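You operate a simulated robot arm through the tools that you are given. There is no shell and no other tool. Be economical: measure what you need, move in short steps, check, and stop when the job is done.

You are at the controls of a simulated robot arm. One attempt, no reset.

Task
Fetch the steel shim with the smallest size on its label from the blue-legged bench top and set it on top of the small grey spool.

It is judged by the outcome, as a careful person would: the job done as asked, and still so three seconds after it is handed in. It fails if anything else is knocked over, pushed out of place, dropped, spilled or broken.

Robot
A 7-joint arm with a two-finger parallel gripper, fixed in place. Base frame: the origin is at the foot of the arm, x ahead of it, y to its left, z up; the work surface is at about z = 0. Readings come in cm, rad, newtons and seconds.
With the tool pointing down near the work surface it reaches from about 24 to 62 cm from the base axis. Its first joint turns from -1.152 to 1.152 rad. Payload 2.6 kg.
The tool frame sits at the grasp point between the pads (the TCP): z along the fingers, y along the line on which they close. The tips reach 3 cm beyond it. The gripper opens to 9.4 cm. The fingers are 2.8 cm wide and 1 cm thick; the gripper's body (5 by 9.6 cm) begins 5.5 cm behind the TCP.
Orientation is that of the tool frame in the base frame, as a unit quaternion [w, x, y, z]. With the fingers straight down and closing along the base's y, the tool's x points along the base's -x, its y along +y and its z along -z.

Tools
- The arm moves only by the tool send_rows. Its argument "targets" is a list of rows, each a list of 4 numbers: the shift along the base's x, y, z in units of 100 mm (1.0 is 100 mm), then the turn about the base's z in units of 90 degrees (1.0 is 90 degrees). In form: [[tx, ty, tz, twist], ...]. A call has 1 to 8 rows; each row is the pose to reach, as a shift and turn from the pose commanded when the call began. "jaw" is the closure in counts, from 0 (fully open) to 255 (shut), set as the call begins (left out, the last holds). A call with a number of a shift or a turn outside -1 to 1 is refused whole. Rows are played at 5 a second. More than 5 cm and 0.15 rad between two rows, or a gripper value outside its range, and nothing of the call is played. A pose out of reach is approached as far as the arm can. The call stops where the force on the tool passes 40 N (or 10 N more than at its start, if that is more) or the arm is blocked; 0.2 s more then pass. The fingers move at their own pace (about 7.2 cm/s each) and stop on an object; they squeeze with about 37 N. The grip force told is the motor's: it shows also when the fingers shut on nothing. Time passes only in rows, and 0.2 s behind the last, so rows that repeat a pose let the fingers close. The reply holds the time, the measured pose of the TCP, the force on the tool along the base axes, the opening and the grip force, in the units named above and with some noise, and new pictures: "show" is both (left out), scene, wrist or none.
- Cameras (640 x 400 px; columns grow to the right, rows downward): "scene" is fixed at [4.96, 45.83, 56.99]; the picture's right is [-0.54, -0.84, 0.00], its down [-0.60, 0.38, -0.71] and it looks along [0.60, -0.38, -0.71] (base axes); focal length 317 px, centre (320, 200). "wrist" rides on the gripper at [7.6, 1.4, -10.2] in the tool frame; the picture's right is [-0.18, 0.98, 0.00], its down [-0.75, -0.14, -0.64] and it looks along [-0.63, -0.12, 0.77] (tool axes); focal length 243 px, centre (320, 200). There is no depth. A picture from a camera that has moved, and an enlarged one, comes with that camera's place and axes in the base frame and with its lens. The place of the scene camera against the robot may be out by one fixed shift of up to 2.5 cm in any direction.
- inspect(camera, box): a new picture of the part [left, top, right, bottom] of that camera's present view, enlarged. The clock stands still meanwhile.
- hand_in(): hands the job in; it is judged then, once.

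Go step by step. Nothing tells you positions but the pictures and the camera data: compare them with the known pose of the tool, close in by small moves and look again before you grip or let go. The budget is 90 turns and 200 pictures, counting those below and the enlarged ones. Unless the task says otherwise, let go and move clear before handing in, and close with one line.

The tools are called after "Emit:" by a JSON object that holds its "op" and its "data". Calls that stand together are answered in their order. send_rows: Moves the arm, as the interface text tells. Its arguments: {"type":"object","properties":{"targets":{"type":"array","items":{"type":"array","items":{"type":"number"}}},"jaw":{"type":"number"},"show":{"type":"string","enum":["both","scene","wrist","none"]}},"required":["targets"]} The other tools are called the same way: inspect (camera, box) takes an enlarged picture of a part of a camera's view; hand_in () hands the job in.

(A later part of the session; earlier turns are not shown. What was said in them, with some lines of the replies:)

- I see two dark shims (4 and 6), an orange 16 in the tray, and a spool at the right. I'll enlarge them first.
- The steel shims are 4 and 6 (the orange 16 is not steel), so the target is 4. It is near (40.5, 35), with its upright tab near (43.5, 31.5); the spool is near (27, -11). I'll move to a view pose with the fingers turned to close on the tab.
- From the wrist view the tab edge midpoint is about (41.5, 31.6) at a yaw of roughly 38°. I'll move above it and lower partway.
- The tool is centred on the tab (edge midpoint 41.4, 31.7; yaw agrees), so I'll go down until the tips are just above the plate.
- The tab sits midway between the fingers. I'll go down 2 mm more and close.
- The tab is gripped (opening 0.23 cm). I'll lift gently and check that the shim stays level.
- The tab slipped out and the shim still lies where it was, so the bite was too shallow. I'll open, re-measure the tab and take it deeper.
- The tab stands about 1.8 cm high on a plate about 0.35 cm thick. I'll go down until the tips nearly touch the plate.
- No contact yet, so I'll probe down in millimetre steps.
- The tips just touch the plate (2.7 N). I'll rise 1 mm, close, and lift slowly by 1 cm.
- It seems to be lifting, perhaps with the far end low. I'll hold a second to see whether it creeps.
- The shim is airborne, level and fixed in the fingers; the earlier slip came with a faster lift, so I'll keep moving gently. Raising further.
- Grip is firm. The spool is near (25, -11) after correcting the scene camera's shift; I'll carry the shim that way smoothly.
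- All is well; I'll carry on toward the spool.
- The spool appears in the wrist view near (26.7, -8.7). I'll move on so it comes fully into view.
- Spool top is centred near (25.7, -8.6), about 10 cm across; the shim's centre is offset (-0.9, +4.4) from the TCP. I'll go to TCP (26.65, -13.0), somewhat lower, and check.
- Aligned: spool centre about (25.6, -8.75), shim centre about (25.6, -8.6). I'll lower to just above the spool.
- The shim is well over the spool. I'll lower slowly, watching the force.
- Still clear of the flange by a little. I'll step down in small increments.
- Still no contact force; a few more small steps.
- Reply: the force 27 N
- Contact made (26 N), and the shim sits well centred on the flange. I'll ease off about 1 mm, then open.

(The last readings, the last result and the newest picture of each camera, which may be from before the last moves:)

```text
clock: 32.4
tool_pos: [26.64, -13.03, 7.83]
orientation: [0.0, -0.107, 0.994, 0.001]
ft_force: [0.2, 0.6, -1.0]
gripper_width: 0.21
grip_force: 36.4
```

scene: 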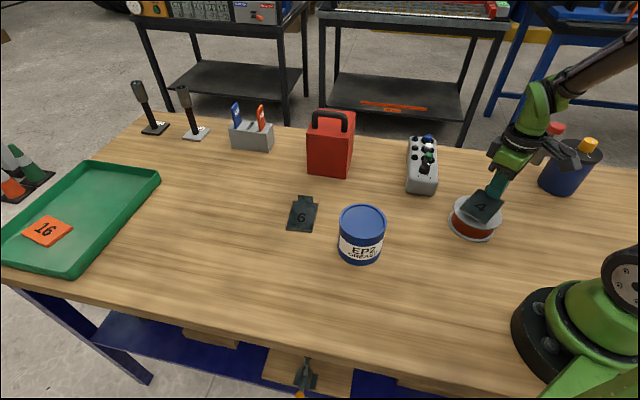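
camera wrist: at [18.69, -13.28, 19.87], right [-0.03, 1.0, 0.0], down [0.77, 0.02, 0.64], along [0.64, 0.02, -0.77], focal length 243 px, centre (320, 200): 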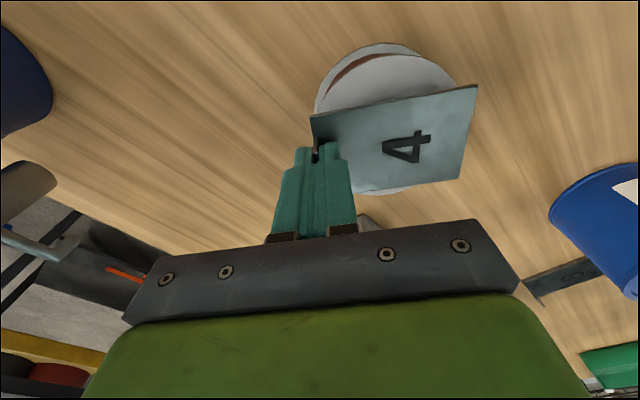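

Load is relieved with the shim resting on the spool. Opening now, part way.

Emit:
{"op": "send_rows", "data": {"targets": [[0, 0, 0, 0], [0, 0, 0, 0], [0, 0, 0, 0], [0, 0, 0, 0]], "jaw": 150}}

Emit:
{"op": "inspect", "data": {"camera": "wrist", "box": [260, 40, 500, 220]}}

```text
clock: 33.4
tool_pos: [26.58, -13.0, 7.94]
orientation: [0.0, -0.105, 0.994, 0.0]
ft_force: [0.0, -0.5, 0.6]
gripper_width: 3.88
grip_force: 0.0
camera wrist: at [18.68, -13.27, 18.2], right [-0.03, 1.0, 0.0], down [0.77, 0.02, 0.64], along [0.64, 0.02, -0.77], focal length 243 px, centre (320, 200)
```

scene: 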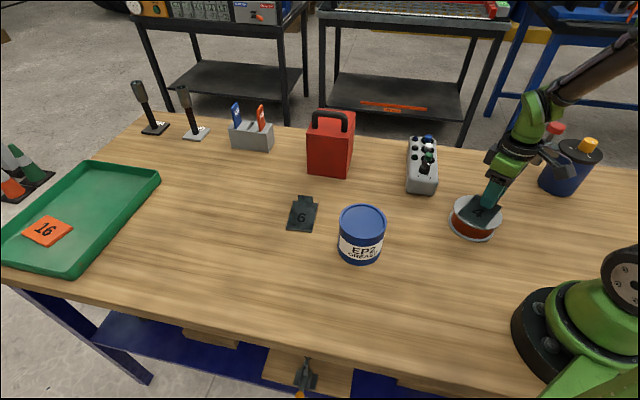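
wrist: 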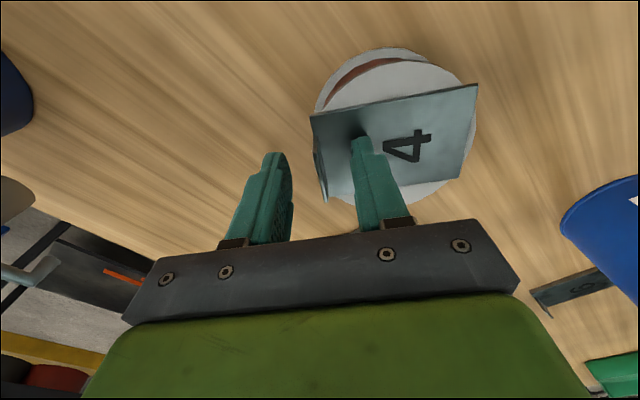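

```text
2.22 times, centred on (380, 130) of wrist
camera zoom: at [18.68, -13.27, 18.2], right [-0.03, 1.0, 0.0], down [0.77, 0.02, 0.64], along [0.64, 0.02, -0.77], focal length 539 px, centre (187, 356)
```

zoom: 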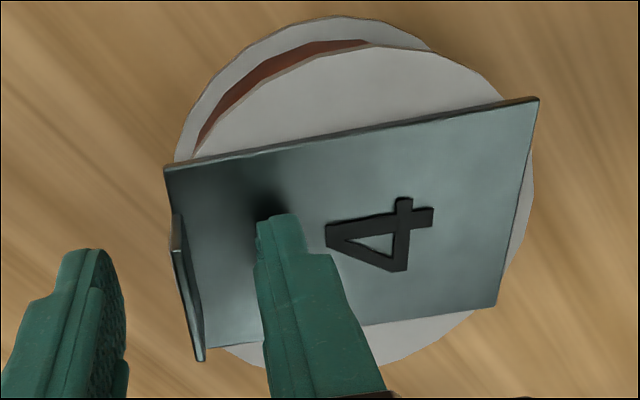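

The shim is released and lies flat on the spool. I'll lift straight up and check.

Emit:
{"op": "send_rows", "data": {"targets": [[0, 0, 0.05, 0], [0, 0, 0.2, 0], [0, 0, 0.4, 0], [0, 0, 0.65, 0], [0, 0, 0.9, 0], [0, 0, 1.0, 0], [0, 0, 1.0, 0]]}}

Emit:
{"op": "inspect", "data": {"camera": "scene", "box": [430, 170, 530, 250]}}

```text
clock: 35.0
tool_pos: [26.63, -12.97, 18.01]
orientation: [0.001, -0.107, 0.994, 0.0]
ft_force: [-0.1, 0.5, -0.5]
gripper_width: 3.86
grip_force: 0.1
camera wrist: at [18.64, -13.28, 28.24], right [-0.03, 1.0, 0.0], down [0.77, 0.02, 0.64], along [0.64, 0.02, -0.77], focal length 243 px, centre (320, 200)
```

scene: 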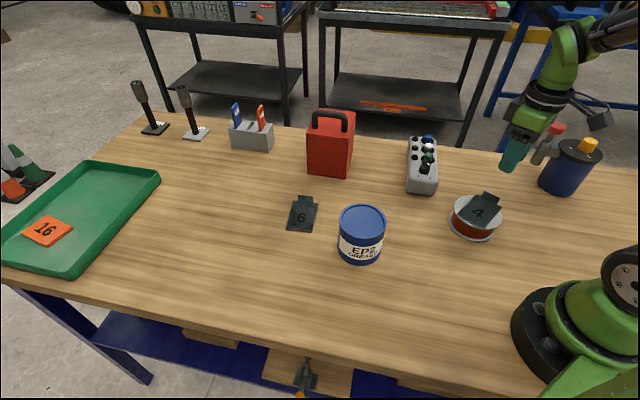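
wrist: 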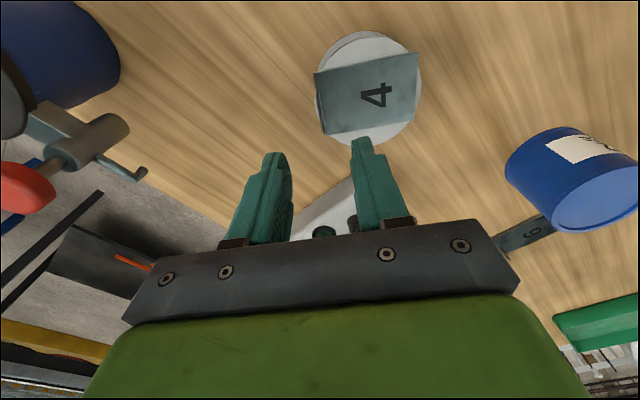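

```text
5.00 times, centred on (480, 210) of scene
camera zoom: at [4.96, 45.83, 56.99], right [-0.54, -0.84, 0.0], down [-0.6, 0.38, -0.71], along [0.6, -0.38, -0.71], focal length 1584 px, centre (-480, 150)
```

zoom: 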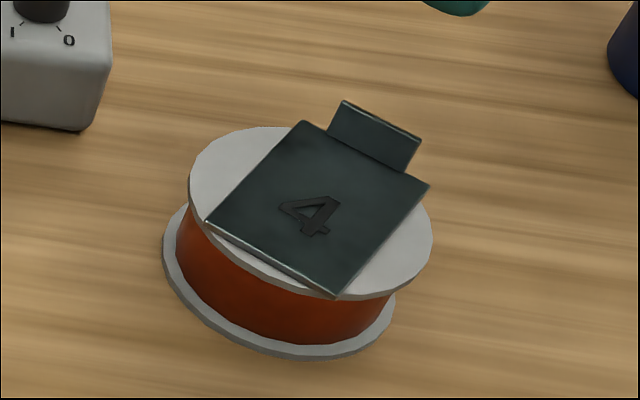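

The size 4 shim lies flat and stable on the spool, the arm is clear, and nothing else has moved, so I'm handing in.

Emit:
{"op": "hand_in", "data": {}}

```text
The job is handed in.
```

The size 4 steel shim, the smallest on the bench top, is lying flat on the grey spool. The gripper has let go and is clear, and nothing else moved. My first lift slipped and left the shim on the bench, so I took a deeper grip and it held.
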